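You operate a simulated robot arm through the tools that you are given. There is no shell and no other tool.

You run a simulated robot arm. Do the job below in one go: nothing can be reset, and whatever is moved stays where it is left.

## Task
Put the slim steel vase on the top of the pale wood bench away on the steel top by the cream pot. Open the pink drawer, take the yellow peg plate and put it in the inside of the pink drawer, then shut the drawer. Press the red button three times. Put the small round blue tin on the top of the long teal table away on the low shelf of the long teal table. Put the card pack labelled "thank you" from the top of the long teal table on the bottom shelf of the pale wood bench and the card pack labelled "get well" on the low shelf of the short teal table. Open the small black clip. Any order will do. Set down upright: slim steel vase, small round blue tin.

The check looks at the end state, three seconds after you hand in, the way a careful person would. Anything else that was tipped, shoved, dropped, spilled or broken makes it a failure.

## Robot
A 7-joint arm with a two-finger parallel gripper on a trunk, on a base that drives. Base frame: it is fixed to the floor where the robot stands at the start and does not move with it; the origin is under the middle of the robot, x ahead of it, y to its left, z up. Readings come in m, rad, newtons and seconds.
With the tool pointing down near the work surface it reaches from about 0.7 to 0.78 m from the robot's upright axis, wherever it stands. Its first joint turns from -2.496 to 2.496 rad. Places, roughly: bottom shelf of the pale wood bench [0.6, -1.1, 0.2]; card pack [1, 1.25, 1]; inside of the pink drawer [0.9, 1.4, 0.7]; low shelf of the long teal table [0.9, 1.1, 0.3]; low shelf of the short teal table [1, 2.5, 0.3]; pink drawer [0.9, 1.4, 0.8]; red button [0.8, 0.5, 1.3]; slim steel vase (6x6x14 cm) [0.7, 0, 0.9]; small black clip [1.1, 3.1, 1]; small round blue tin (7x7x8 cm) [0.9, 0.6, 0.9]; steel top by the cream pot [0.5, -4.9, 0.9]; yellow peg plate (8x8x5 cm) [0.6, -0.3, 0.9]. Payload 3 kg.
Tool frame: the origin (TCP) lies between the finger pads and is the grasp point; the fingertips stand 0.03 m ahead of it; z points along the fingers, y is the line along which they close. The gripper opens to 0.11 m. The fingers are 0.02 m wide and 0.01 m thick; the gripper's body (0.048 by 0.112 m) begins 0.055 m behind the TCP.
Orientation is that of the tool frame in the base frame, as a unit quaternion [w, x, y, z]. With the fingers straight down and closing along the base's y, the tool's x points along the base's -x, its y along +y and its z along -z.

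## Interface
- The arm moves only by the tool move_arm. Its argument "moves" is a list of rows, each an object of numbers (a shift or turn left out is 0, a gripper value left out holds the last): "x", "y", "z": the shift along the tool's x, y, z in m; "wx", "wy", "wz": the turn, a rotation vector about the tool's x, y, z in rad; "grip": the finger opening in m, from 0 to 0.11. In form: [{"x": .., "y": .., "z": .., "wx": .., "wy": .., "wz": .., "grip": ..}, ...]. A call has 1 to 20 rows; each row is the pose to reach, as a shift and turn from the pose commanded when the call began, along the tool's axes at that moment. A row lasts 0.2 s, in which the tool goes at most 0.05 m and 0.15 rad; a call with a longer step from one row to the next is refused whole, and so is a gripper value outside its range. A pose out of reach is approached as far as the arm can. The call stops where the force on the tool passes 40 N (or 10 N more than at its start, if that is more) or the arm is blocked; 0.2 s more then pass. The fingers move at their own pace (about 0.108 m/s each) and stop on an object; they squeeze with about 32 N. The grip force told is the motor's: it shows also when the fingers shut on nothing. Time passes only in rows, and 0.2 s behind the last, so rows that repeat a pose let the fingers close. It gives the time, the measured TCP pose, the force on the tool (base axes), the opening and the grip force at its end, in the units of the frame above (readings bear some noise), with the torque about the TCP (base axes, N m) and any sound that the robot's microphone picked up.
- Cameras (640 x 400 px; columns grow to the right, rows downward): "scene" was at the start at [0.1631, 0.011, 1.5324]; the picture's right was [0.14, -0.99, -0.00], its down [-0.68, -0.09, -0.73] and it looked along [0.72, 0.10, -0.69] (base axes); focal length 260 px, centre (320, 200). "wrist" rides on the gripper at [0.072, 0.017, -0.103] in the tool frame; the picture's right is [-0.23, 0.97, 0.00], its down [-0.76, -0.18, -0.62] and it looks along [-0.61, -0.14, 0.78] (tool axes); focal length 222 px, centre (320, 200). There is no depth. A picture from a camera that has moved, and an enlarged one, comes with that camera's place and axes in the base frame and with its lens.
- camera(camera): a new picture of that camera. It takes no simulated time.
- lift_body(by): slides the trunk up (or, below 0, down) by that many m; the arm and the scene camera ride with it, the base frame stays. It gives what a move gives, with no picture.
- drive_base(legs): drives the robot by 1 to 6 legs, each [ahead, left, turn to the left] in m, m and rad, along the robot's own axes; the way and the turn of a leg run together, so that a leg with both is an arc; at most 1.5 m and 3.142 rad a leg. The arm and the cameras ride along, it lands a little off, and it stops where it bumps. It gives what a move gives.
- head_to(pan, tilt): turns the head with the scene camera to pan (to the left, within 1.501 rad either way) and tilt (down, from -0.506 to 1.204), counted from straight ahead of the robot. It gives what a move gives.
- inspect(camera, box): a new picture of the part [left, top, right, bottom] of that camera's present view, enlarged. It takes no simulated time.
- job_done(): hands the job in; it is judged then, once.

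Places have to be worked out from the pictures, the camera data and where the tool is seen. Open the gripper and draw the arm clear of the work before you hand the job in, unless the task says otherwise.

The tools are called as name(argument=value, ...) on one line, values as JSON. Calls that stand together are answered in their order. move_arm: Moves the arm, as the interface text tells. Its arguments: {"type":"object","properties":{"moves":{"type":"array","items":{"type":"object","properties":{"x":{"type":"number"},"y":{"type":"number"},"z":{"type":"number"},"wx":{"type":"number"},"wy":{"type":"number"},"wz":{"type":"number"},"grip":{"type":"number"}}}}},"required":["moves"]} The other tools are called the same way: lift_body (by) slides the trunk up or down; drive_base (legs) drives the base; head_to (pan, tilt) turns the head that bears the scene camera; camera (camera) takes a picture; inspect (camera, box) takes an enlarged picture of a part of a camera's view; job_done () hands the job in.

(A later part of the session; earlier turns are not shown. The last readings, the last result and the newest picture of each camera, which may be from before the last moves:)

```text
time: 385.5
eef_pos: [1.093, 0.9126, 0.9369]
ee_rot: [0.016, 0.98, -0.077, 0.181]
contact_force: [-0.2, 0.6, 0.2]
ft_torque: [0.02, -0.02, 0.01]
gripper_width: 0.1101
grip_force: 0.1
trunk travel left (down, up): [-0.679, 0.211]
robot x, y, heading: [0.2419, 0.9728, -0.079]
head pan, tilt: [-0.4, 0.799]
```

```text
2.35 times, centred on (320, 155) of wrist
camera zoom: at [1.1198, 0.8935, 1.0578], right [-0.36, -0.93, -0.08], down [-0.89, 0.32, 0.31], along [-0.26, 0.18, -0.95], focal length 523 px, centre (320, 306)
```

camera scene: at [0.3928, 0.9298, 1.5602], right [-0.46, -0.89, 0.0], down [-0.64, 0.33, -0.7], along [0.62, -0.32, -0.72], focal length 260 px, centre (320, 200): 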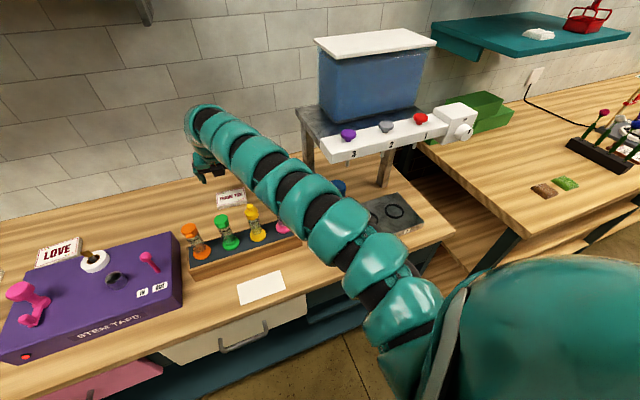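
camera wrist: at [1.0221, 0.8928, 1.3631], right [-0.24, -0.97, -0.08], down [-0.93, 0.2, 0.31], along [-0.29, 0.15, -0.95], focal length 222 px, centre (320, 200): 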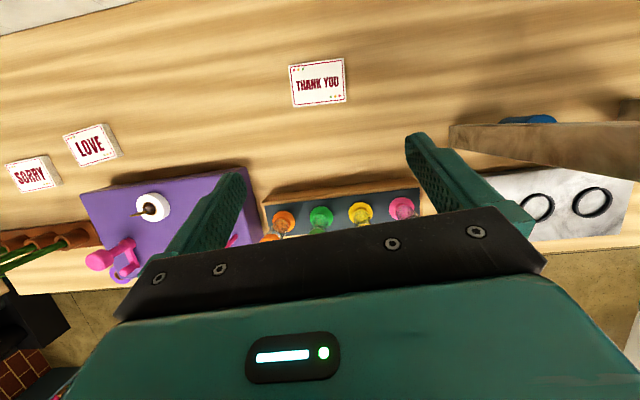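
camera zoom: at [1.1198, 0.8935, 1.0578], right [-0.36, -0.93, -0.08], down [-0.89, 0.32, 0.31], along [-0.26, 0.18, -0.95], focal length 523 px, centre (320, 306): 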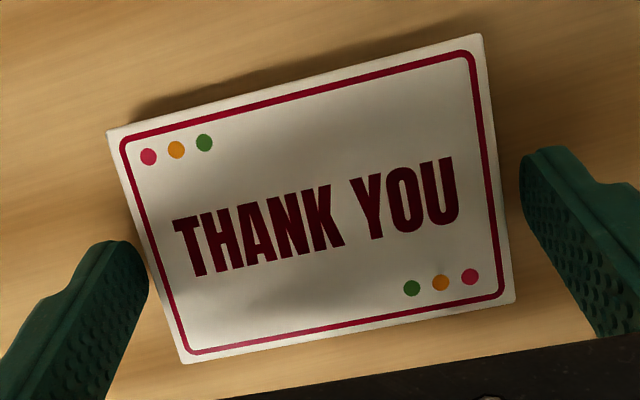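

Both fingers straddle the pack. I go 4 mm lower and close.

move_arm(moves=[{"x": -0.0014, "z": 0.0037}, {"x": -0.0014, "z": 0.0037, "grip": 0.09}, {"x": -0.0014, "z": 0.0037, "grip": 0.08}, {"x": -0.0014, "z": 0.0037, "grip": 0.07}, {"x": -0.0014, "z": 0.0037, "grip": 0.07}])

lift_body(by=0.05)

camera(camera="wrist")

```text
time: 386.7
eef_pos: [1.0927, 0.913, 0.9318]
ee_rot: [0.016, 0.981, -0.076, 0.18]
contact_force: [-0.7, -0.2, -0.1]
ft_torque: [-0.02, 0.03, -0.03]
gripper_width: 0.0991
grip_force: 31.9
trunk travel left (down, up): [-0.679, 0.211]
robot x, y, heading: [0.2371, 0.9773, -0.082]
head pan, tilt: [-0.4, 0.799]
```

```text
time: 387.6
eef_pos: [1.0923, 0.9137, 0.9806]
ee_rot: [0.016, 0.981, -0.077, 0.179]
contact_force: [-0.6, -0.1, -0.7]
ft_torque: [-0.03, 0.01, -0.02]
gripper_width: 0.0994
grip_force: 32.3
trunk travel left (down, up): [-0.729, 0.161]
robot x, y, heading: [0.2368, 0.9726, -0.079]
head pan, tilt: [-0.4, 0.799]
```

```text
taken
camera wrist: at [1.1199, 0.8937, 1.1032], right [-0.36, -0.93, -0.08], down [-0.89, 0.32, 0.31], along [-0.26, 0.18, -0.95], focal length 222 px, centre (320, 200)
```

wrist: 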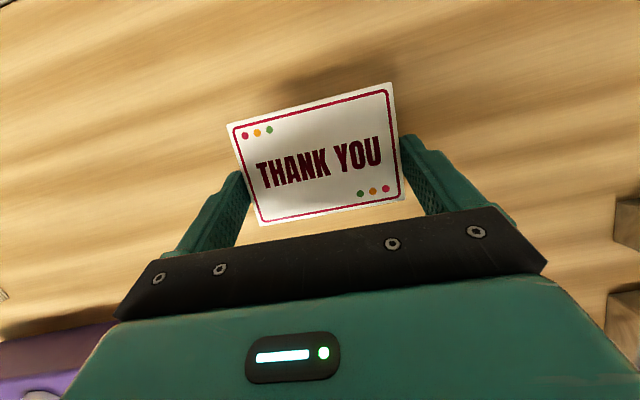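

The pack is held. I lift it high, back off from the table, and drive right toward the pale wood bench.

lift_body(by=0.155)

move_arm(moves=[{"x": 0.0142, "z": -0.0375}, {"x": 0.0284, "z": -0.0749}, {"x": 0.0355, "z": -0.0937}, {"x": 0.0355, "z": -0.0937}])

drive_base(legs=[[-0.6, 0, 0], [0.04, -0.7, 0], [0.04, -0.7, 0], [0.04, -0.66, 0]])

head_to(pan=0.3, tilt=0.9)

camera(camera="scene")

```text
time: 389.4
eef_pos: [1.0927, 0.9126, 1.1372]
ee_rot: [0.016, 0.981, -0.076, 0.18]
contact_force: [-0.5, -0.3, -1.3]
ft_torque: [0.0, 0.0, 0.04]
gripper_width: 0.0994
grip_force: 32.0
trunk travel left (down, up): [-0.884, 0.006]
robot x, y, heading: [0.2405, 0.9754, -0.072]
head pan, tilt: [-0.4, 0.799]
```

```text
time: 390.4
eef_pos: [1.0927, 0.9134, 1.2385]
ee_rot: [0.016, 0.981, -0.077, 0.179]
contact_force: [0.4, 0.5, -0.2]
ft_torque: [-0.02, 0.04, 0.0]
gripper_width: 0.0991
grip_force: 31.9
trunk travel left (down, up): [-0.884, 0.006]
robot x, y, heading: [0.2409, 0.9741, -0.076]
head pan, tilt: [-0.4, 0.799]
```

```text
time: 403.9
eef_pos: [0.4583, -1.1075, 1.2387]
ee_rot: [0.016, 0.981, -0.076, 0.179]
contact_force: [-0.2, -0.7, -1.4]
ft_torque: [0.03, -0.01, 0.02]
gripper_width: 0.0992
grip_force: 32.2
trunk travel left (down, up): [-0.884, 0.006]
robot x, y, heading: [-0.3947, -1.0434, -0.078]
head pan, tilt: [-0.4, 0.799]
```

```text
time: 405.0
eef_pos: [0.4575, -1.1063, 1.2382]
ee_rot: [0.016, 0.981, -0.076, 0.18]
contact_force: [-0.8, 0.5, -0.5]
ft_torque: [0.01, 0.04, -0.01]
gripper_width: 0.0989
grip_force: 31.7
trunk travel left (down, up): [-0.884, 0.006]
robot x, y, heading: [-0.3955, -1.0463, -0.08]
head pan, tilt: [0.3, 0.901]
```

```text
taken
camera scene: at [-0.2402, -1.0368, 1.7572], right [0.22, -0.98, 0.0], down [-0.76, -0.17, -0.62], along [0.61, 0.14, -0.78], focal length 260 px, centre (320, 200)
```

scene: 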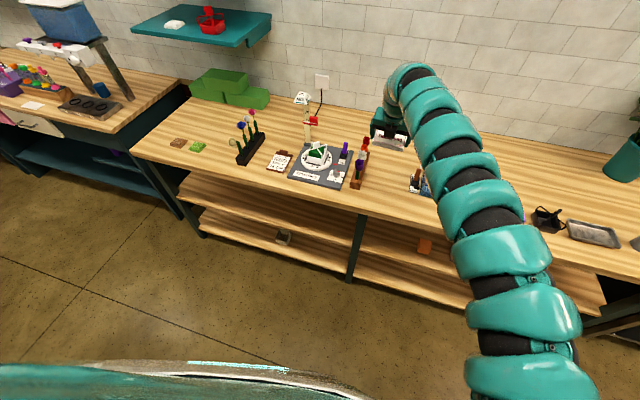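

The mid leg stands near y≈−1.08, so I choose the left bay around y≈−0.85. To have room for lowering, I approach diagonally: shift left and turn to heading −0.5, then retract the arm a bit.

drive_base(legs=[[-0.02, 0.3, -0.21], [-0.06, 0.27, -0.21]])

move_arm(moves=[{"x": -0.03, "z": 0.024}, {"x": -0.061, "z": 0.0483}, {"x": -0.0915, "z": 0.0725}, {"x": -0.0915, "z": 0.0725}])

head_to(pan=0.3, tilt=0.9)

camera(camera="scene")

camera(camera="wrist")

```text
time: 408.6
eef_pos: [0.4446, -0.8749, 1.2386]
ee_rot: [0.053, 0.944, -0.276, 0.173]
contact_force: [0.8, 0.3, 0.4]
ft_torque: [-0.01, 0.04, -0.02]
gripper_width: 0.0991
grip_force: 32.1
trunk travel left (down, up): [-0.884, 0.006]
robot x, y, heading: [-0.3136, -0.473, -0.493]
head pan, tilt: [0.3, 0.901]
```

```text
time: 409.6
eef_pos: [0.3937, -0.8426, 1.1389]
ee_rot: [0.052, 0.944, -0.277, 0.173]
contact_force: [0.7, -0.2, -0.8]
ft_torque: [-0.01, 0.03, 0.01]
gripper_width: 0.0991
grip_force: 31.7
trunk travel left (down, up): [-0.884, 0.006]
robot x, y, heading: [-0.3121, -0.4757, -0.492]
head pan, tilt: [0.3, 0.901]
```

```text
time: 410.2
eef_pos: [0.3938, -0.8428, 1.1395]
ee_rot: [0.053, 0.944, -0.277, 0.173]
contact_force: [0.0, 0.2, -1.4]
ft_torque: [0.01, 0.03, 0.03]
gripper_width: 0.0993
grip_force: 32.3
trunk travel left (down, up): [-0.884, 0.006]
robot x, y, heading: [-0.3123, -0.4771, -0.492]
head pan, tilt: [0.3, 0.901]
```

```text
taken
camera scene: at [-0.1655, -0.5282, 1.7572], right [-0.19, -0.98, 0.0], down [-0.77, 0.15, -0.62], along [0.61, -0.12, -0.78], focal length 260 px, centre (320, 200)
```

scene: 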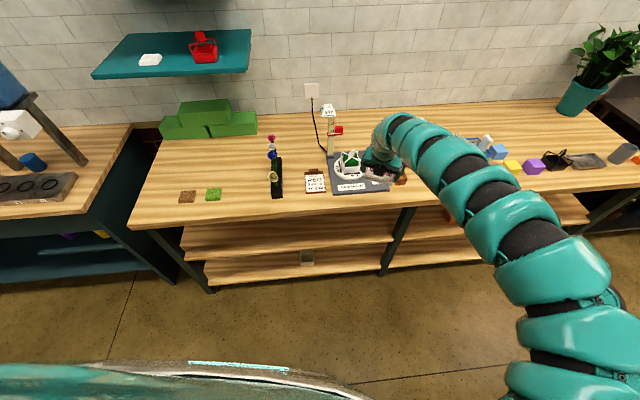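

```text
taken
camera wrist: at [0.4098, -0.8709, 1.2608], right [-0.71, -0.7, -0.08], down [-0.69, 0.65, 0.31], along [-0.17, 0.27, -0.95], focal length 222 px, centre (320, 200)
```

wrist: 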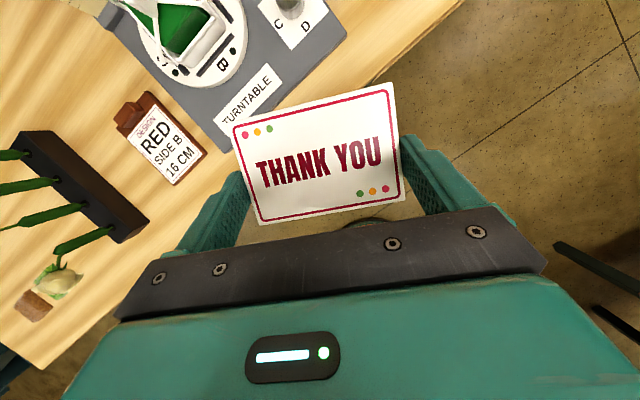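

The pack still overhangs the bench edge. I turn further right while sliding left/back so that the pack hangs well in front of the bench, then I can lower it.

drive_base(legs=[[-0.13, 0.2525, -0.408]])

camera(camera="wrist")

```text
time: 412.2
eef_pos: [0.2539, -0.8149, 1.1389]
ee_rot: [0.087, 0.868, -0.462, 0.159]
contact_force: [-1.0, 0.4, -0.7]
ft_torque: [0.02, 0.0, 0.03]
gripper_width: 0.0993
grip_force: 31.9
trunk travel left (down, up): [-0.884, 0.006]
robot x, y, heading: [-0.2494, -0.1983, -0.904]
head pan, tilt: [0.3, 0.901]
```

```text
taken
camera wrist: at [0.2562, -0.848, 1.2611], right [-0.93, -0.37, -0.08], down [-0.37, 0.87, 0.31], along [-0.05, 0.32, -0.95], focal length 222 px, centre (320, 200)
```

wrist: 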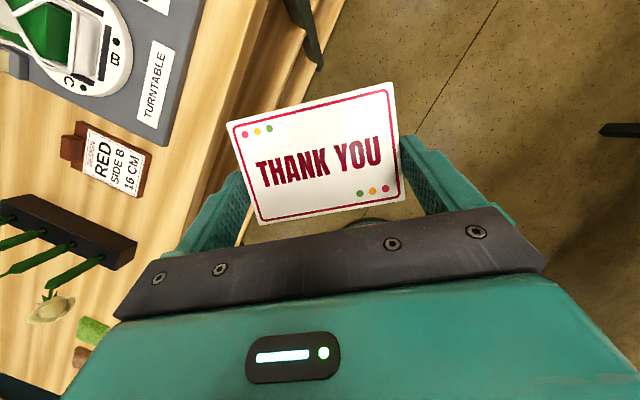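

The pack hangs clear in front of the bench (≈12 cm to its edge). I lower the trunk 0.8 m in two steps.

lift_body(by=-0.4)

lift_body(by=-0.38)

head_to(pan=0.2, tilt=0.7)

camera(camera="scene")

camera(camera="wrist")

```text
time: 416.0
eef_pos: [0.2522, -0.8152, 0.7382]
ee_rot: [0.086, 0.868, -0.462, 0.158]
contact_force: [-0.9, -0.7, -1.0]
ft_torque: [0.03, 0.02, -0.02]
gripper_width: 0.0993
grip_force: 31.8
trunk travel left (down, up): [-0.484, 0.406]
robot x, y, heading: [-0.2553, -0.2028, -0.903]
head pan, tilt: [0.3, 0.901]
```

```text
time: 419.7
eef_pos: [0.2534, -0.8158, 0.3587]
ee_rot: [0.086, 0.868, -0.462, 0.159]
contact_force: [-1.2, 0.0, -1.4]
ft_torque: [0.03, 0.02, 0.02]
gripper_width: 0.099
grip_force: 32.1
trunk travel left (down, up): [-0.104, 0.786]
robot x, y, heading: [-0.2518, -0.1991, -0.905]
head pan, tilt: [0.3, 0.901]
```

```text
time: 420.4
eef_pos: [0.2524, -0.8152, 0.3584]
ee_rot: [0.086, 0.868, -0.462, 0.159]
contact_force: [0.2, -0.5, -0.6]
ft_torque: [-0.01, 0.01, 0.0]
gripper_width: 0.0992
grip_force: 31.9
trunk travel left (down, up): [-0.104, 0.786]
robot x, y, heading: [-0.2465, -0.2019, -0.899]
head pan, tilt: [0.201, 0.7]
```

```text
taken
camera scene: at [-0.1331, -0.3175, 0.9933], right [-0.64, -0.77, 0.0], down [-0.49, 0.42, -0.76], along [0.58, -0.49, -0.64], focal length 260 px, centre (320, 200)
```

scene: 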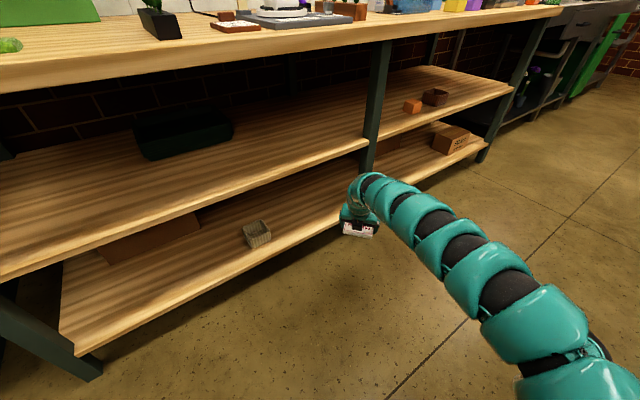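

```text
taken
camera wrist: at [0.256, -0.8484, 0.4808], right [-0.93, -0.37, -0.08], down [-0.37, 0.87, 0.31], along [-0.05, 0.32, -0.95], focal length 222 px, centre (320, 200)
```

wrist: 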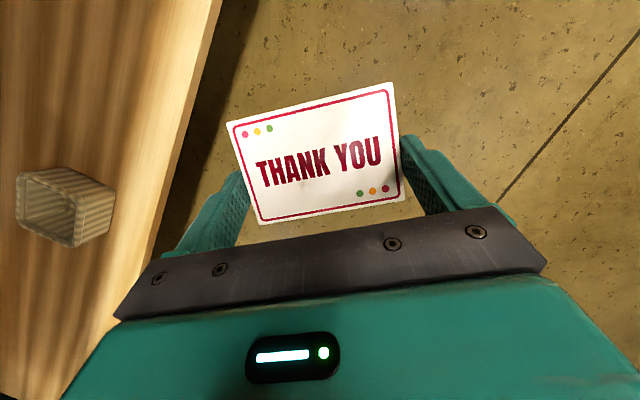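

I zoom to find the bottom shelf's height and front edge.

inspect(camera="scene", box=[180, 150, 400, 290])

inspect(camera="wrist", box=[80, 0, 280, 200])

```text
2.86 times, centred on (290, 220) of scene
camera zoom: at [-0.1331, -0.3175, 0.9933], right [-0.64, -0.77, 0.0], down [-0.49, 0.42, -0.76], along [0.58, -0.49, -0.64], focal length 742 px, centre (406, 143)
```

zoom: 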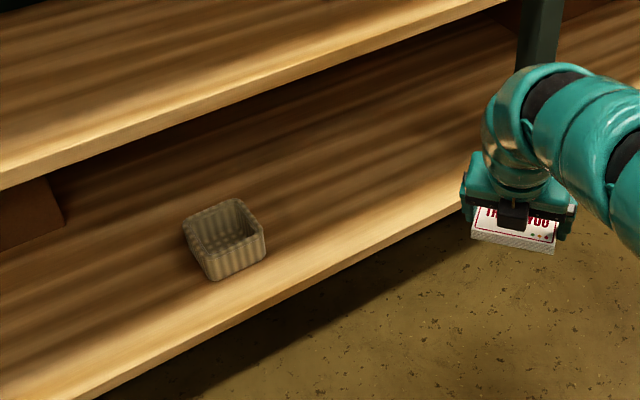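

```text
2.00 times, centred on (180, 100) of wrist
camera zoom: at [0.256, -0.8484, 0.4808], right [-0.93, -0.37, -0.08], down [-0.37, 0.87, 0.31], along [-0.05, 0.32, -0.95], focal length 444 px, centre (600, 400)
```

zoom: 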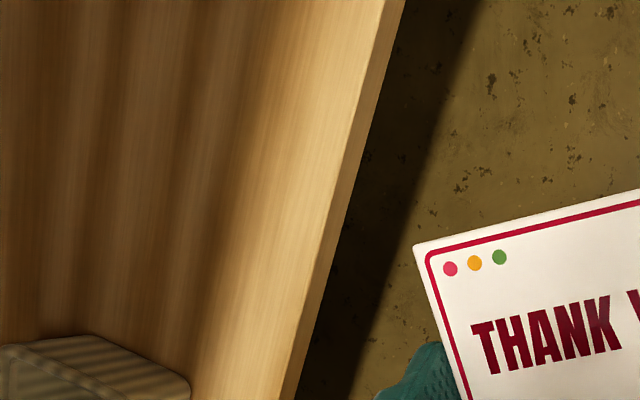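

The bottom shelf is at z≈0.214, the shelf above ends at z≈0.52, front edge x≈0.43. I pitch the tool 15° further so the wrist stays outside while the pack goes in, then lower.

move_arm(moves=[{"x": 0.025, "z": -0.0012, "wy": 0.1}, {"x": 0.05, "z": -0.005, "wy": 0.2}, {"x": 0.0643, "z": -0.0085, "wy": 0.26}, {"x": 0.0643, "z": -0.0085, "wy": 0.26}])

lift_body(by=-0.1)

camera(camera="wrist")

```text
time: 421.4
eef_pos: [0.2867, -0.8621, 0.3899]
ee_rot: [0.146, 0.84, -0.447, 0.27]
contact_force: [-0.3, 1.7, -0.8]
ft_torque: [0.02, 0.02, 0.03]
gripper_width: 0.0995
grip_force: 31.3
trunk travel left (down, up): [-0.104, 0.786]
robot x, y, heading: [-0.2521, -0.1983, -0.896]
head pan, tilt: [0.201, 0.7]
```

```text
time: 422.8
eef_pos: [0.2849, -0.863, 0.2904]
ee_rot: [0.145, 0.84, -0.447, 0.27]
contact_force: [-0.2, 0.6, -1.1]
ft_torque: [-0.02, 0.0, 0.03]
gripper_width: 0.0995
grip_force: 32.0
trunk travel left (down, up): [-0.004, 0.886]
robot x, y, heading: [-0.2448, -0.1982, -0.896]
head pan, tilt: [0.201, 0.7]
```

```text
taken
camera wrist: at [0.2703, -0.8686, 0.4161], right [-0.91, -0.39, -0.13], down [-0.4, 0.91, 0.06], along [0.09, 0.11, -0.99], focal length 222 px, centre (320, 200)
```

wrist: 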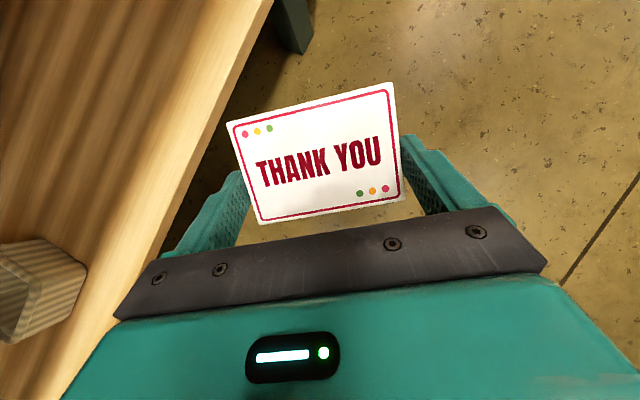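

I drive the first half of the arc into the bay and check.

drive_base(legs=[[0.076, -0.1515, 0.248]])

camera(camera="wrist")

camera(camera="scene")

```text
time: 424.2
eef_pos: [0.3827, -0.871, 0.2907]
ee_rot: [0.11, 0.89, -0.338, 0.286]
contact_force: [0.2, 0.0, -0.5]
ft_torque: [0.04, 0.02, -0.01]
gripper_width: 0.0992
grip_force: 31.8
trunk travel left (down, up): [-0.004, 0.886]
robot x, y, heading: [-0.304, -0.3562, -0.651]
head pan, tilt: [0.201, 0.7]
```

```text
taken
camera wrist: at [0.3685, -0.8798, 0.416], right [-0.79, -0.61, -0.13], down [-0.62, 0.79, 0.06], along [0.07, 0.13, -0.99], focal length 222 px, centre (320, 200)
```

wrist: 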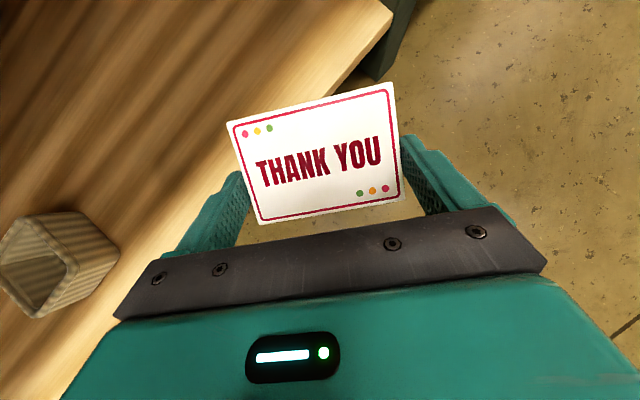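

```text
taken
camera scene: at [-0.1595, -0.4467, 0.8934], right [-0.43, -0.9, 0.0], down [-0.58, 0.28, -0.76], along [0.69, -0.33, -0.64], focal length 260 px, centre (320, 200)
```

scene: 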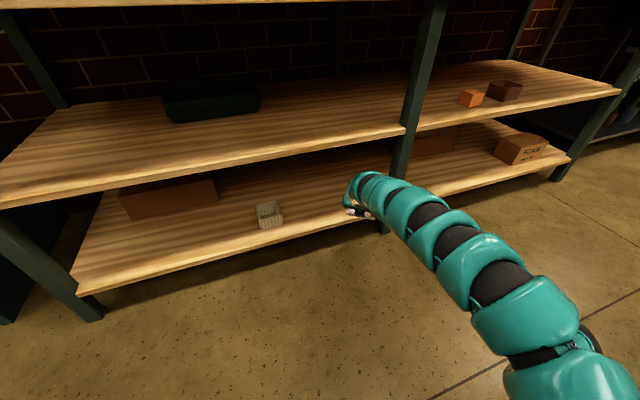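

drive_base(legs=[[0.074, -0.149, 0.251]])

camera(camera="wrist")

camera(camera="scene")

```text
time: 425.7
eef_pos: [0.4764, -0.8513, 0.291]
ee_rot: [0.073, 0.925, -0.223, 0.298]
contact_force: [0.0, -0.5, -1.2]
ft_torque: [-0.01, 0.03, 0.01]
gripper_width: 0.0991
grip_force: 31.7
trunk travel left (down, up): [-0.004, 0.886]
robot x, y, heading: [-0.3076, -0.53, -0.396]
head pan, tilt: [0.201, 0.7]
```

```text
taken
camera wrist: at [0.4665, -0.8634, 0.416], right [-0.61, -0.78, -0.13], down [-0.79, 0.61, 0.06], along [0.03, 0.14, -0.99], focal length 222 px, centre (320, 200)
```

wrist: 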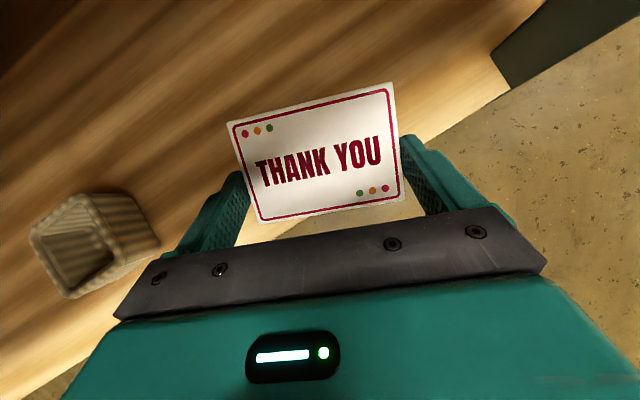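

```text
taken
camera scene: at [-0.1532, -0.5758, 0.8934], right [-0.2, -0.98, 0.0], down [-0.63, 0.13, -0.76], along [0.75, -0.15, -0.64], focal length 260 px, centre (320, 200)
```

scene: 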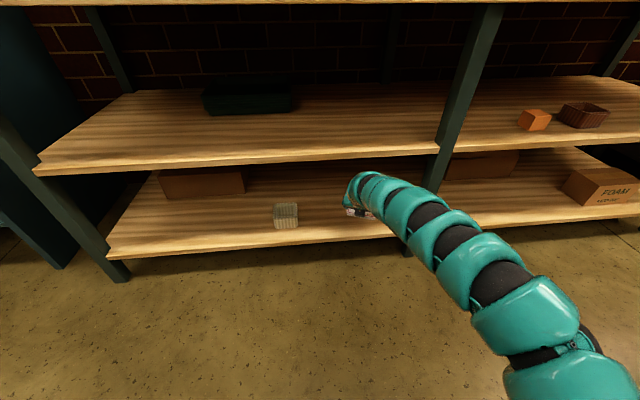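

The bottom shelf's front edge is actually at x≈0.465 here, so I move 5.5 cm further in and then lower toward the shelf.

drive_base(legs=[[0.051, 0.021, 0]])

move_arm(moves=[{"x": -0.0058, "z": 0.0081}, {"x": -0.0117, "z": 0.0162}, {"x": -0.0146, "z": 0.0203}, {"x": -0.0175, "z": 0.0243}, {"x": -0.0175, "z": 0.0243}])

camera(camera="wrist")

```text
time: 426.6
eef_pos: [0.5316, -0.8513, 0.29]
ee_rot: [0.074, 0.925, -0.224, 0.297]
contact_force: [-0.9, 0.6, -1.2]
ft_torque: [-0.01, 0.01, 0.0]
gripper_width: 0.0991
grip_force: 31.6
trunk travel left (down, up): [-0.004, 0.886]
robot x, y, heading: [-0.2568, -0.5272, -0.399]
head pan, tilt: [0.201, 0.7]
```

```text
time: 427.8
eef_pos: [0.5303, -0.8518, 0.2592]
ee_rot: [0.074, 0.925, -0.225, 0.297]
contact_force: [-0.6, 0.5, -0.5]
ft_torque: [-0.02, -0.01, 0.05]
gripper_width: 0.099
grip_force: 32.2
trunk travel left (down, up): [-0.004, 0.886]
robot x, y, heading: [-0.2509, -0.5286, -0.4]
head pan, tilt: [0.201, 0.7]
```

```text
taken
camera wrist: at [0.5214, -0.8643, 0.3857], right [-0.61, -0.78, -0.13], down [-0.79, 0.61, 0.06], along [0.03, 0.14, -0.99], focal length 222 px, centre (320, 200)
```

wrist: 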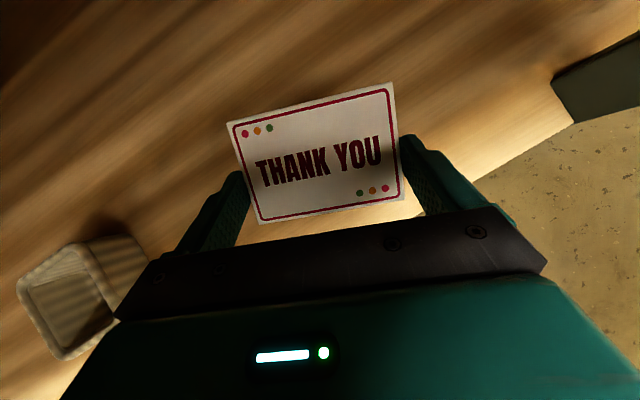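

move_arm(moves=[{"x": -0.0023, "z": 0.0032}, {"x": -0.0047, "z": 0.0065}, {"x": -0.007, "z": 0.0097}, {"x": -0.007, "z": 0.0097}])

```text
time: 428.8
eef_pos: [0.5305, -0.8518, 0.2489]
ee_rot: [0.073, 0.925, -0.224, 0.297]
contact_force: [-0.7, 0.7, -1.2]
ft_torque: [0.02, 0.0, 0.01]
gripper_width: 0.0992
grip_force: 32.2
trunk travel left (down, up): [-0.004, 0.886]
robot x, y, heading: [-0.2532, -0.5291, -0.398]
head pan, tilt: [0.201, 0.7]
```

move_arm(moves=[{"x": -0.0023, "z": 0.0032}, {"x": -0.0047, "z": 0.0065}, {"x": -0.007, "z": 0.0097}, {"x": -0.0093, "z": 0.013}, {"x": -0.0093, "z": 0.013}])

camera(camera="wrist")

```text
time: 430.0
eef_pos: [0.5311, -0.8525, 0.2326]
ee_rot: [0.074, 0.925, -0.223, 0.298]
contact_force: [-0.1, -0.3, -0.6]
ft_torque: [0.04, 0.02, 0.02]
gripper_width: 0.0993
grip_force: 32.1
trunk travel left (down, up): [-0.004, 0.886]
robot x, y, heading: [-0.2553, -0.5281, -0.397]
head pan, tilt: [0.201, 0.7]
```

```text
taken
camera wrist: at [0.5212, -0.8641, 0.3581], right [-0.61, -0.78, -0.13], down [-0.79, 0.61, 0.06], along [0.03, 0.14, -0.99], focal length 222 px, centre (320, 200)
```

wrist: 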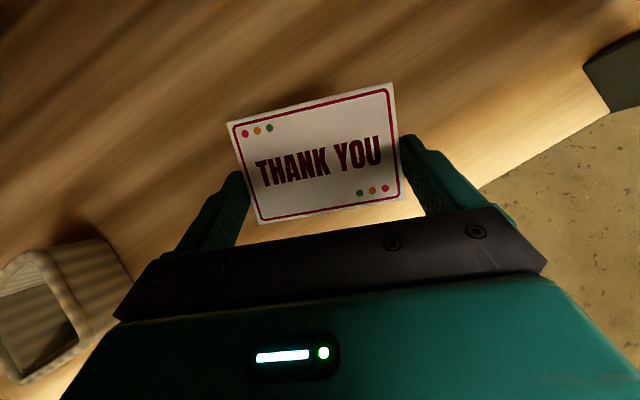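

Still no contact; the shelf is lower than estimated. I continue down.

move_arm(moves=[{"x": -0.0023, "z": 0.0032}, {"x": -0.0047, "z": 0.0065}, {"x": -0.007, "z": 0.0097}, {"x": -0.0093, "z": 0.013}, {"x": -0.0117, "z": 0.0162}, {"x": -0.0117, "z": 0.0162}])

```text
time: 431.4
eef_pos: [0.531, -0.8524, 0.2131]
ee_rot: [0.074, 0.925, -0.224, 0.297]
contact_force: [0.2, 0.2, -0.7]
ft_torque: [0.03, -0.01, 0.0]
gripper_width: 0.0991
grip_force: 31.5
trunk travel left (down, up): [-0.004, 0.886]
robot x, y, heading: [-0.2559, -0.5268, -0.401]
head pan, tilt: [0.201, 0.7]
```

move_arm(moves=[{"x": -0.0023, "z": 0.0032}, {"x": -0.0047, "z": 0.0065}, {"x": -0.007, "z": 0.0097}, {"x": -0.0093, "z": 0.013}, {"x": -0.0117, "z": 0.0162}, {"x": -0.0117, "z": 0.0162}])

camera(camera="wrist")

```text
time: 432.8
eef_pos: [0.5317, -0.8519, 0.1962]
ee_rot: [0.074, 0.924, -0.224, 0.301]
contact_force: [1.3, -3.3, 19.4]
ft_torque: [0.15, 0.13, -0.07]
gripper_width: 0.099
grip_force: 31.7
trunk travel left (down, up): [-0.004, 0.886]
robot x, y, heading: [-0.254, -0.5285, -0.4]
head pan, tilt: [0.201, 0.7]
```

```text
taken
camera wrist: at [0.5216, -0.8648, 0.3219], right [-0.61, -0.78, -0.13], down [-0.79, 0.61, 0.05], along [0.04, 0.14, -0.99], focal length 222 px, centre (320, 200)
```

wrist: 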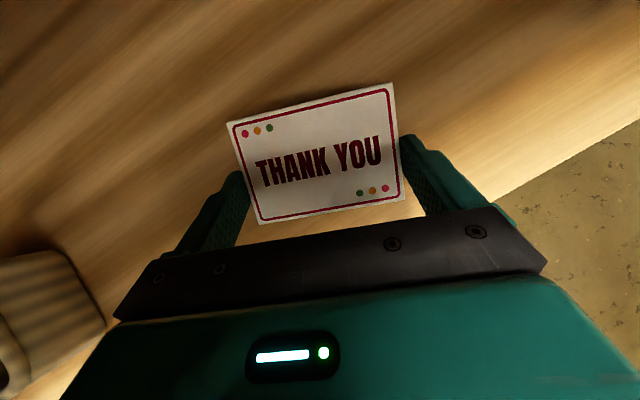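

Contact at TCP z≈0.196 (shelf ≈0.16). There is height enough now, so I lift 2.5 cm and rotate the tool back by 15° so the pack is level again before setting it down.

move_arm(moves=[{"x": 0.0117, "z": -0.0162}, {"x": 0.0204, "z": -0.0284}, {"x": 0.0204, "z": -0.0284}])

move_arm(moves=[{"x": -0.012, "z": -0.0006, "wy": -0.1}, {"x": -0.0238, "z": -0.0024, "wy": -0.2}, {"x": -0.0308, "z": -0.004, "wy": -0.26}, {"x": -0.0308, "z": -0.004, "wy": -0.26}])

camera(camera="wrist")

camera(camera="scene")

```text
time: 433.6
eef_pos: [0.5302, -0.8501, 0.2261]
ee_rot: [0.073, 0.925, -0.224, 0.298]
contact_force: [-0.2, -0.7, -1.0]
ft_torque: [0.01, 0.03, -0.01]
gripper_width: 0.0988
grip_force: 31.8
trunk travel left (down, up): [-0.004, 0.886]
robot x, y, heading: [-0.2526, -0.5265, -0.403]
head pan, tilt: [0.201, 0.7]
```

```text
time: 434.6
eef_pos: [0.5069, -0.8389, 0.2131]
ee_rot: [0.044, 0.956, -0.232, 0.175]
contact_force: [0.2, -0.8, -1.4]
ft_torque: [0.02, 0.02, -0.02]
gripper_width: 0.0994
grip_force: 31.9
trunk travel left (down, up): [-0.004, 0.886]
robot x, y, heading: [-0.2571, -0.5279, -0.397]
head pan, tilt: [0.201, 0.7]
```

```text
taken
camera wrist: at [0.5259, -0.8663, 0.3344], right [-0.64, -0.77, -0.08], down [-0.75, 0.59, 0.31], along [-0.19, 0.26, -0.95], focal length 222 px, centre (320, 200)
```

wrist: 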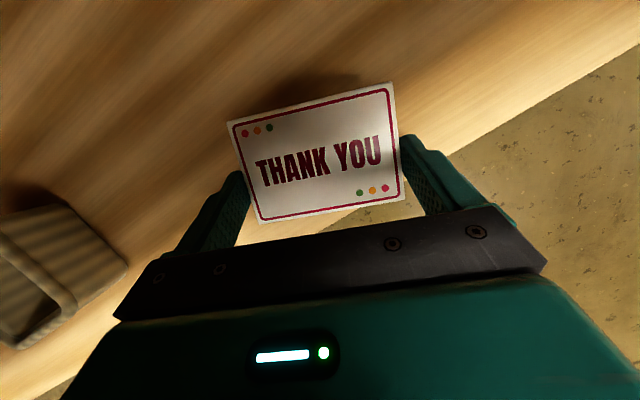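

```text
taken
camera scene: at [-0.0981, -0.5763, 0.8934], right [-0.2, -0.98, 0.0], down [-0.63, 0.13, -0.76], along [0.75, -0.15, -0.64], focal length 260 px, centre (320, 200)
```

scene: 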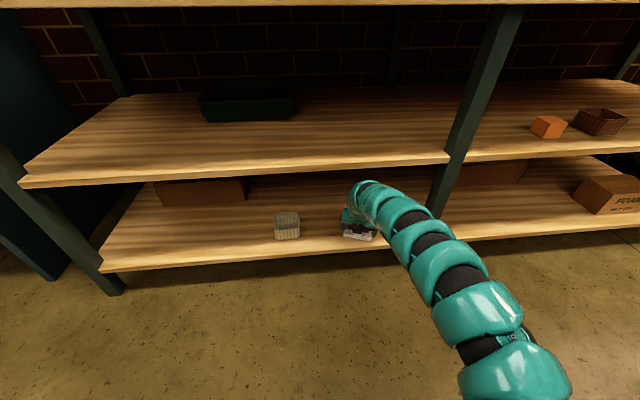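

I zoom in to measure both shelves' edges more exactly before moving further in.

inspect(camera="scene", box=[260, 140, 420, 270])

```text
3.08 times, centred on (340, 205) of scene
camera zoom: at [-0.0981, -0.5763, 0.8934], right [-0.2, -0.98, 0.0], down [-0.63, 0.13, -0.76], along [0.75, -0.15, -0.64], focal length 799 px, centre (258, 185)
```

zoom: 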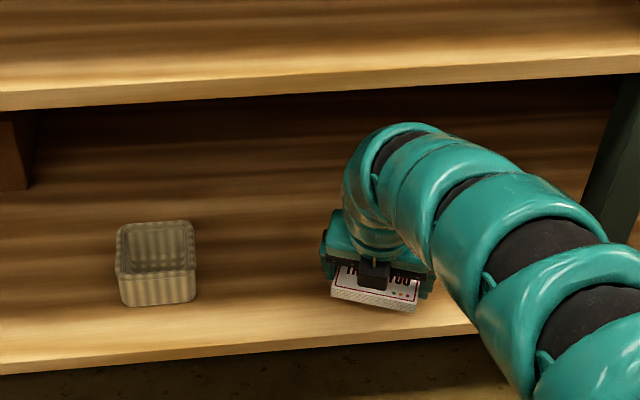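

The upper shelf's underside is at z≈0.504, the wrist's top at ≈0.477, so I can move in 4.5 cm at this height, then lower.

drive_base(legs=[[0.0415, 0.0174, 0]])

camera(camera="wrist")

```text
time: 435.5
eef_pos: [0.5517, -0.84, 0.2115]
ee_rot: [0.043, 0.956, -0.232, 0.175]
contact_force: [-1.0, -0.1, -0.4]
ft_torque: [0.0, 0.02, -0.01]
gripper_width: 0.099
grip_force: 32.1
trunk travel left (down, up): [-0.004, 0.886]
robot x, y, heading: [-0.2091, -0.5284, -0.404]
head pan, tilt: [0.201, 0.7]
```

```text
taken
camera wrist: at [0.5711, -0.8662, 0.3345], right [-0.63, -0.77, -0.08], down [-0.75, 0.59, 0.31], along [-0.19, 0.26, -0.95], focal length 222 px, centre (320, 200)
```

wrist: 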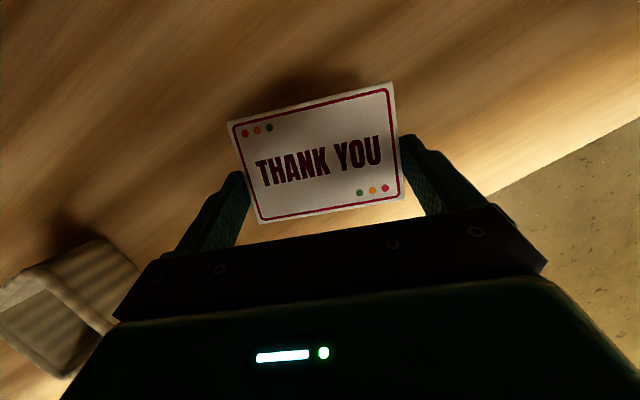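

move_arm(moves=[{"x": -0.0014, "z": 0.0037}, {"x": -0.0028, "z": 0.0075}, {"x": -0.0043, "z": 0.0112}, {"x": -0.0057, "z": 0.015}, {"x": -0.0071, "z": 0.0187}, {"x": -0.0071, "z": 0.0187}])

```text
time: 436.9
eef_pos: [0.5511, -0.84, 0.1919]
ee_rot: [0.044, 0.956, -0.231, 0.175]
contact_force: [0.5, 0.9, -1.3]
ft_torque: [0.02, 0.03, 0.02]
gripper_width: 0.0989
grip_force: 31.4
trunk travel left (down, up): [-0.004, 0.886]
robot x, y, heading: [-0.2094, -0.5304, -0.398]
head pan, tilt: [0.201, 0.7]
```

move_arm(moves=[{"x": -0.0011, "z": 0.0028}, {"x": -0.0021, "z": 0.0056}, {"x": -0.0032, "z": 0.0084}, {"x": -0.0043, "z": 0.0112}, {"x": -0.0043, "z": 0.0112}])

camera(camera="wrist")

```text
time: 437.7
eef_pos: [0.5553, -0.8404, 0.1929]
ee_rot: [0.045, 0.955, -0.231, 0.181]
contact_force: [-1.3, 2.4, 18.7]
ft_torque: [0.02, 0.55, -0.04]
gripper_width: 0.0992
grip_force: 31.7
trunk travel left (down, up): [-0.004, 0.886]
robot x, y, heading: [-0.2138, -0.5273, -0.399]
head pan, tilt: [0.201, 0.7]
stopped in row 3: the force on the tool passed its limit at 54 N (the readings are from after the stop); the commanded pose is now the measured one
```

```text
taken
camera wrist: at [0.5727, -0.8667, 0.3137], right [-0.63, -0.77, -0.08], down [-0.75, 0.59, 0.3], along [-0.18, 0.25, -0.95], focal length 222 px, centre (320, 200)
```

wrist: 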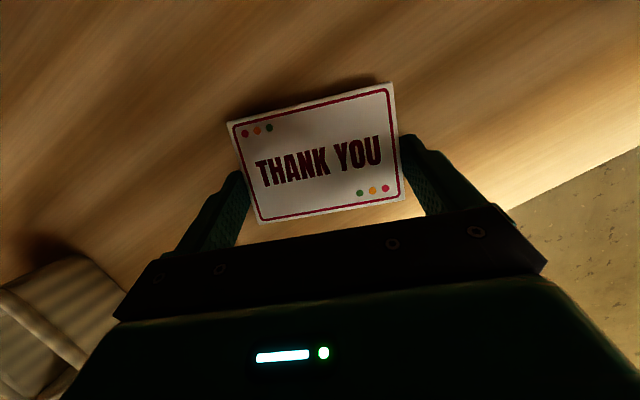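

The pack rests on the shelf. I ease up, open, rise 2.5 cm and back out.

move_arm(moves=[{"x": 0.0005, "z": -0.0014}, {"x": 0.0005, "z": -0.0014, "grip": 0.105}, {"x": 0.0005, "z": -0.0014, "grip": 0.11}, {"x": 0.0005, "z": -0.0014, "grip": 0.11}, {"x": 0.0043, "z": -0.0112, "grip": 0.11}, {"x": 0.0096, "z": -0.0253, "grip": 0.11}, {"x": 0.0096, "z": -0.0253, "grip": 0.11}])

camera(camera="wrist")

```text
time: 439.3
eef_pos: [0.553, -0.8402, 0.215]
ee_rot: [0.044, 0.956, -0.231, 0.178]
contact_force: [-0.5, -0.9, -0.3]
ft_torque: [0.01, 0.01, 0.0]
gripper_width: 0.1097
grip_force: 0.2
trunk travel left (down, up): [-0.004, 0.886]
robot x, y, heading: [-0.2124, -0.5285, -0.403]
head pan, tilt: [0.201, 0.7]
```

```text
taken
camera wrist: at [0.572, -0.8659, 0.3365], right [-0.63, -0.77, -0.08], down [-0.75, 0.59, 0.31], along [-0.19, 0.25, -0.95], focal length 222 px, centre (320, 200)
```

wrist: 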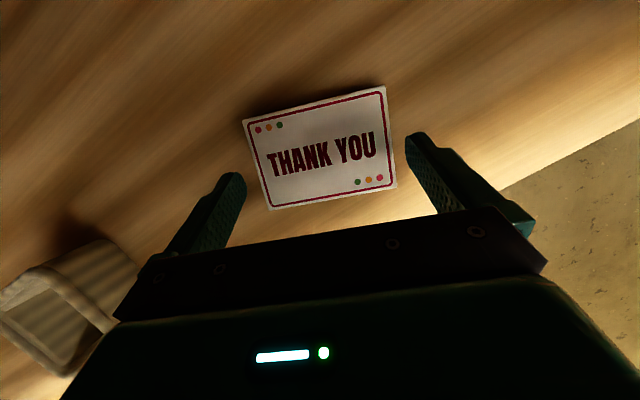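

The pack lies flat on the bottom shelf. I back out, turn away from the bench, and raise the trunk.

drive_base(legs=[[-0.19, 0, 0], [0, 0, -0.35]])

camera(camera="scene")

lift_body(by=0.4)

lift_body(by=0.4)

```text
time: 441.9
eef_pos: [0.2269, -1.008, 0.2142]
ee_rot: [0.073, 0.901, -0.392, 0.169]
contact_force: [0.0, -0.6, 0.2]
ft_torque: [0.02, 0.01, 0.01]
gripper_width: 0.1102
grip_force: 0.1
trunk travel left (down, up): [-0.004, 0.886]
robot x, y, heading: [-0.387, -0.4553, -0.746]
head pan, tilt: [0.201, 0.7]
```

```text
taken
camera scene: at [-0.2537, -0.5534, 0.8934], right [-0.52, -0.86, 0.0], down [-0.55, 0.33, -0.76], along [0.65, -0.4, -0.64], focal length 260 px, centre (320, 200)
```

scene: 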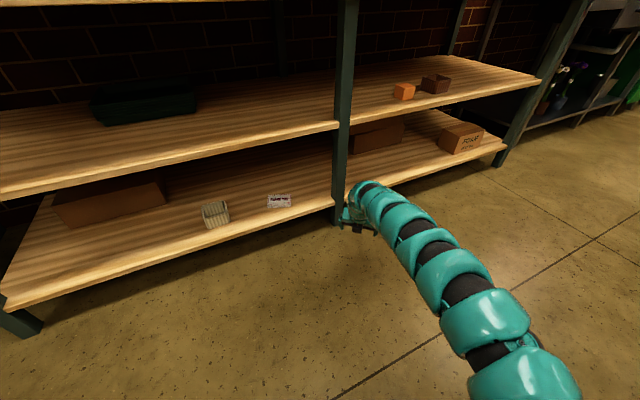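

```text
time: 445.8
eef_pos: [0.2276, -1.0077, 0.615]
ee_rot: [0.073, 0.901, -0.393, 0.167]
contact_force: [0.0, 0.0, 0.1]
ft_torque: [-0.02, -0.01, 0.01]
gripper_width: 0.1103
grip_force: 0.0
trunk travel left (down, up): [-0.404, 0.486]
robot x, y, heading: [-0.3853, -0.4554, -0.748]
head pan, tilt: [0.201, 0.7]
```

```text
time: 449.6
eef_pos: [0.227, -1.0073, 1.0159]
ee_rot: [0.074, 0.901, -0.393, 0.167]
contact_force: [0.2, -0.3, -0.4]
ft_torque: [-0.01, -0.01, -0.01]
gripper_width: 0.1101
grip_force: 0.1
trunk travel left (down, up): [-0.804, 0.086]
robot x, y, heading: [-0.3864, -0.454, -0.744]
head pan, tilt: [0.201, 0.7]
```

The "thank you" pack lies on the bottom shelf. Next the blue tin: I turn back to face the tables and drive left to the dispenser area, staying back.

drive_base(legs=[[0, 0, 0.66], [-0.04, 0.56, 0], [-0.04, 0.56, 0]])

move_arm(moves=[{"x": 0.025, "z": -0.0012, "wy": 0.1, "grip": 0.1}, {"x": 0.0497, "z": -0.005, "wy": 0.2, "grip": 0.1}, {"x": 0.0739, "z": -0.0112, "wy": 0.3, "grip": 0.1}, {"x": 0.0974, "z": -0.0197, "wy": 0.4, "grip": 0.1}, {"x": 0.1199, "z": -0.0306, "wy": 0.5, "grip": 0.1}, {"x": 0.1412, "z": -0.0437, "wy": 0.6, "grip": 0.1}, {"x": 0.161, "z": -0.0588, "wy": 0.7, "grip": 0.1}, {"x": 0.161, "z": -0.0588, "wy": 0.7, "grip": 0.1}])

head_to(pan=0.1, tilt=0.55)

camera(camera="scene")

camera(camera="wrist")

```text
time: 457.4
eef_pos: [0.4638, 0.6003, 1.0151]
ee_rot: [0.017, 0.979, -0.085, 0.182]
contact_force: [0.1, 0.0, -0.5]
ft_torque: [0.02, 0.03, 0.01]
gripper_width: 0.1099
grip_force: 0.1
trunk travel left (down, up): [-0.804, 0.086]
robot x, y, heading: [-0.3591, 0.6687, -0.101]
head pan, tilt: [0.201, 0.7]
```

```text
time: 459.2
eef_pos: [0.5914, 0.5771, 1.1279]
ee_rot: [0.045, 0.858, -0.075, 0.507]
contact_force: [-0.2, 1.1, 0.0]
ft_torque: [0.01, 0.0, -0.01]
gripper_width: 0.0998
grip_force: 0.0
trunk travel left (down, up): [-0.804, 0.086]
robot x, y, heading: [-0.3618, 0.6707, -0.099]
head pan, tilt: [0.201, 0.7]
```

```text
time: 459.9
eef_pos: [0.5915, 0.5777, 1.1263]
ee_rot: [0.045, 0.857, -0.075, 0.507]
contact_force: [-0.2, -0.2, -0.8]
ft_torque: [-0.01, -0.03, -0.03]
gripper_width: 0.0998
grip_force: 0.0
trunk travel left (down, up): [-0.804, 0.086]
robot x, y, heading: [-0.3609, 0.6729, -0.102]
head pan, tilt: [0.099, 0.55]
```

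```text
taken
camera scene: at [-0.1887, 0.6627, 1.7065], right [0.0, -1.0, 0.0], down [-0.52, 0.0, -0.85], along [0.85, 0.0, -0.52], focal length 260 px, centre (320, 200)
```

scene: 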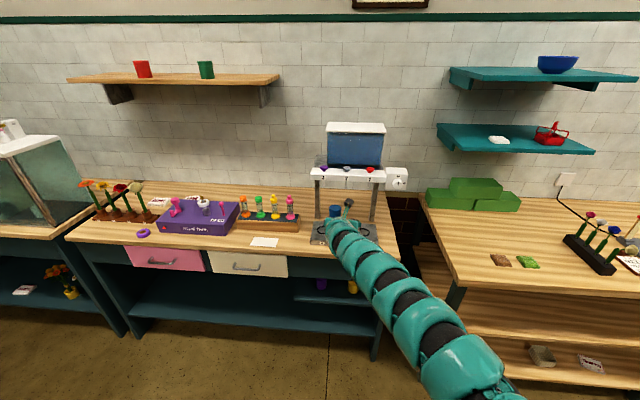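

```text
taken
camera wrist: at [0.5329, 0.5724, 1.2402], right [-0.28, -0.94, -0.2], down [-0.87, 0.33, -0.37], along [0.41, 0.07, -0.91], focal length 222 px, centre (320, 200)
```

wrist: 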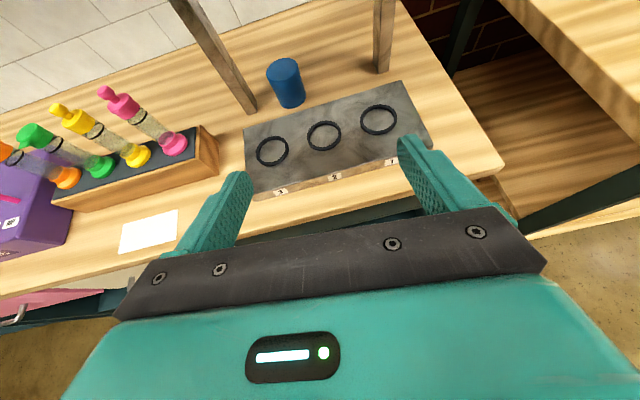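

I zoom into the tin and the tray in the wrist view.

inspect(camera="wrist", box=[220, 30, 420, 190])

inspect(camera="scene", box=[290, 110, 420, 260])

```text
2.50 times, centred on (320, 110) of wrist
camera zoom: at [0.5329, 0.5724, 1.2402], right [-0.28, -0.94, -0.2], down [-0.87, 0.33, -0.37], along [0.41, 0.07, -0.91], focal length 555 px, centre (320, 425)
```

zoom: 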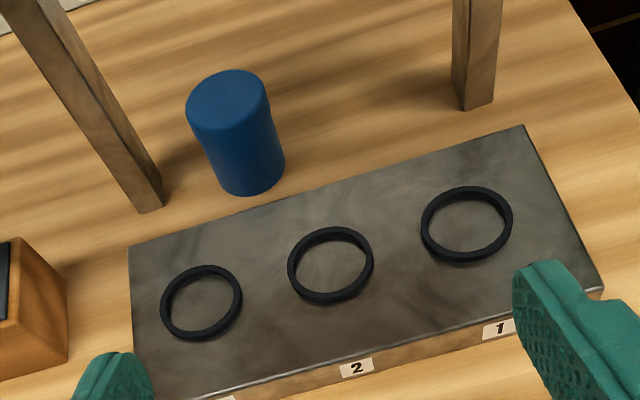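

```text
2.67 times, centred on (355, 185) of scene
camera zoom: at [-0.1887, 0.6627, 1.7065], right [0.0, -1.0, 0.0], down [-0.52, 0.0, -0.85], along [0.85, 0.0, -0.52], focal length 692 px, centre (227, 240)
```

zoom: 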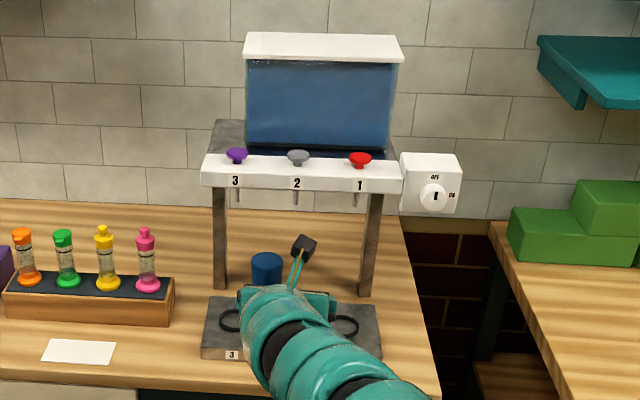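

The dispenser knob points to OFF. The tin stands behind the tray near (0.925, 0.585) between the legs. I lower to TCP z≈1.0 and drive in toward it, stopping short to re-measure.

lift_body(by=-0.12)

drive_base(legs=[[0.19, 0.027, 0]])

camera(camera="wrist")

inspect(camera="wrist", box=[220, 0, 420, 160])

```text
time: 461.4
eef_pos: [0.5914, 0.5758, 1.0079]
ee_rot: [0.046, 0.857, -0.075, 0.508]
contact_force: [-0.1, -0.2, -0.1]
ft_torque: [-0.01, 0.0, 0.04]
gripper_width: 0.0999
grip_force: 0.0
trunk travel left (down, up): [-0.684, 0.206]
robot x, y, heading: [-0.3605, 0.6683, -0.097]
head pan, tilt: [0.099, 0.55]
```

```text
time: 463.0
eef_pos: [0.7845, 0.5883, 1.0073]
ee_rot: [0.044, 0.857, -0.073, 0.507]
contact_force: [0.6, 0.4, -0.1]
ft_torque: [0.01, -0.01, 0.02]
gripper_width: 0.1
grip_force: 0.2
trunk travel left (down, up): [-0.684, 0.206]
robot x, y, heading: [-0.1721, 0.6799, -0.093]
head pan, tilt: [0.099, 0.55]
```

```text
taken
camera wrist: at [0.726, 0.5826, 1.1192], right [-0.28, -0.94, -0.2], down [-0.87, 0.33, -0.37], along [0.41, 0.07, -0.91], focal length 222 px, centre (320, 200)
```

wrist: 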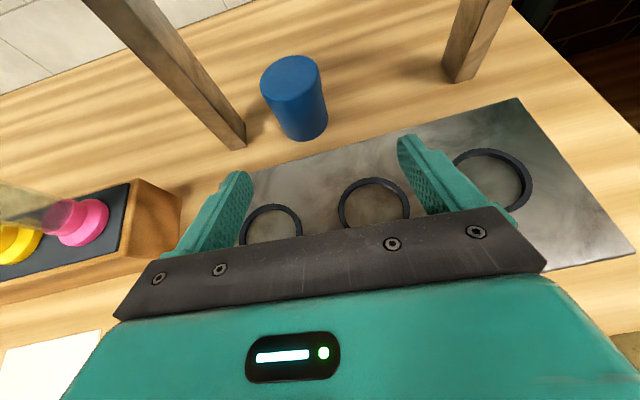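

```text
2.50 times, centred on (320, 80) of wrist
camera zoom: at [0.726, 0.5826, 1.1192], right [-0.28, -0.94, -0.2], down [-0.87, 0.33, -0.37], along [0.41, 0.07, -0.91], focal length 555 px, centre (320, 500)
```

zoom: 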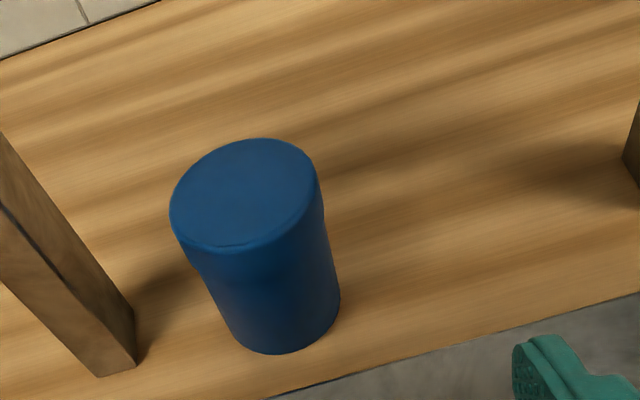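

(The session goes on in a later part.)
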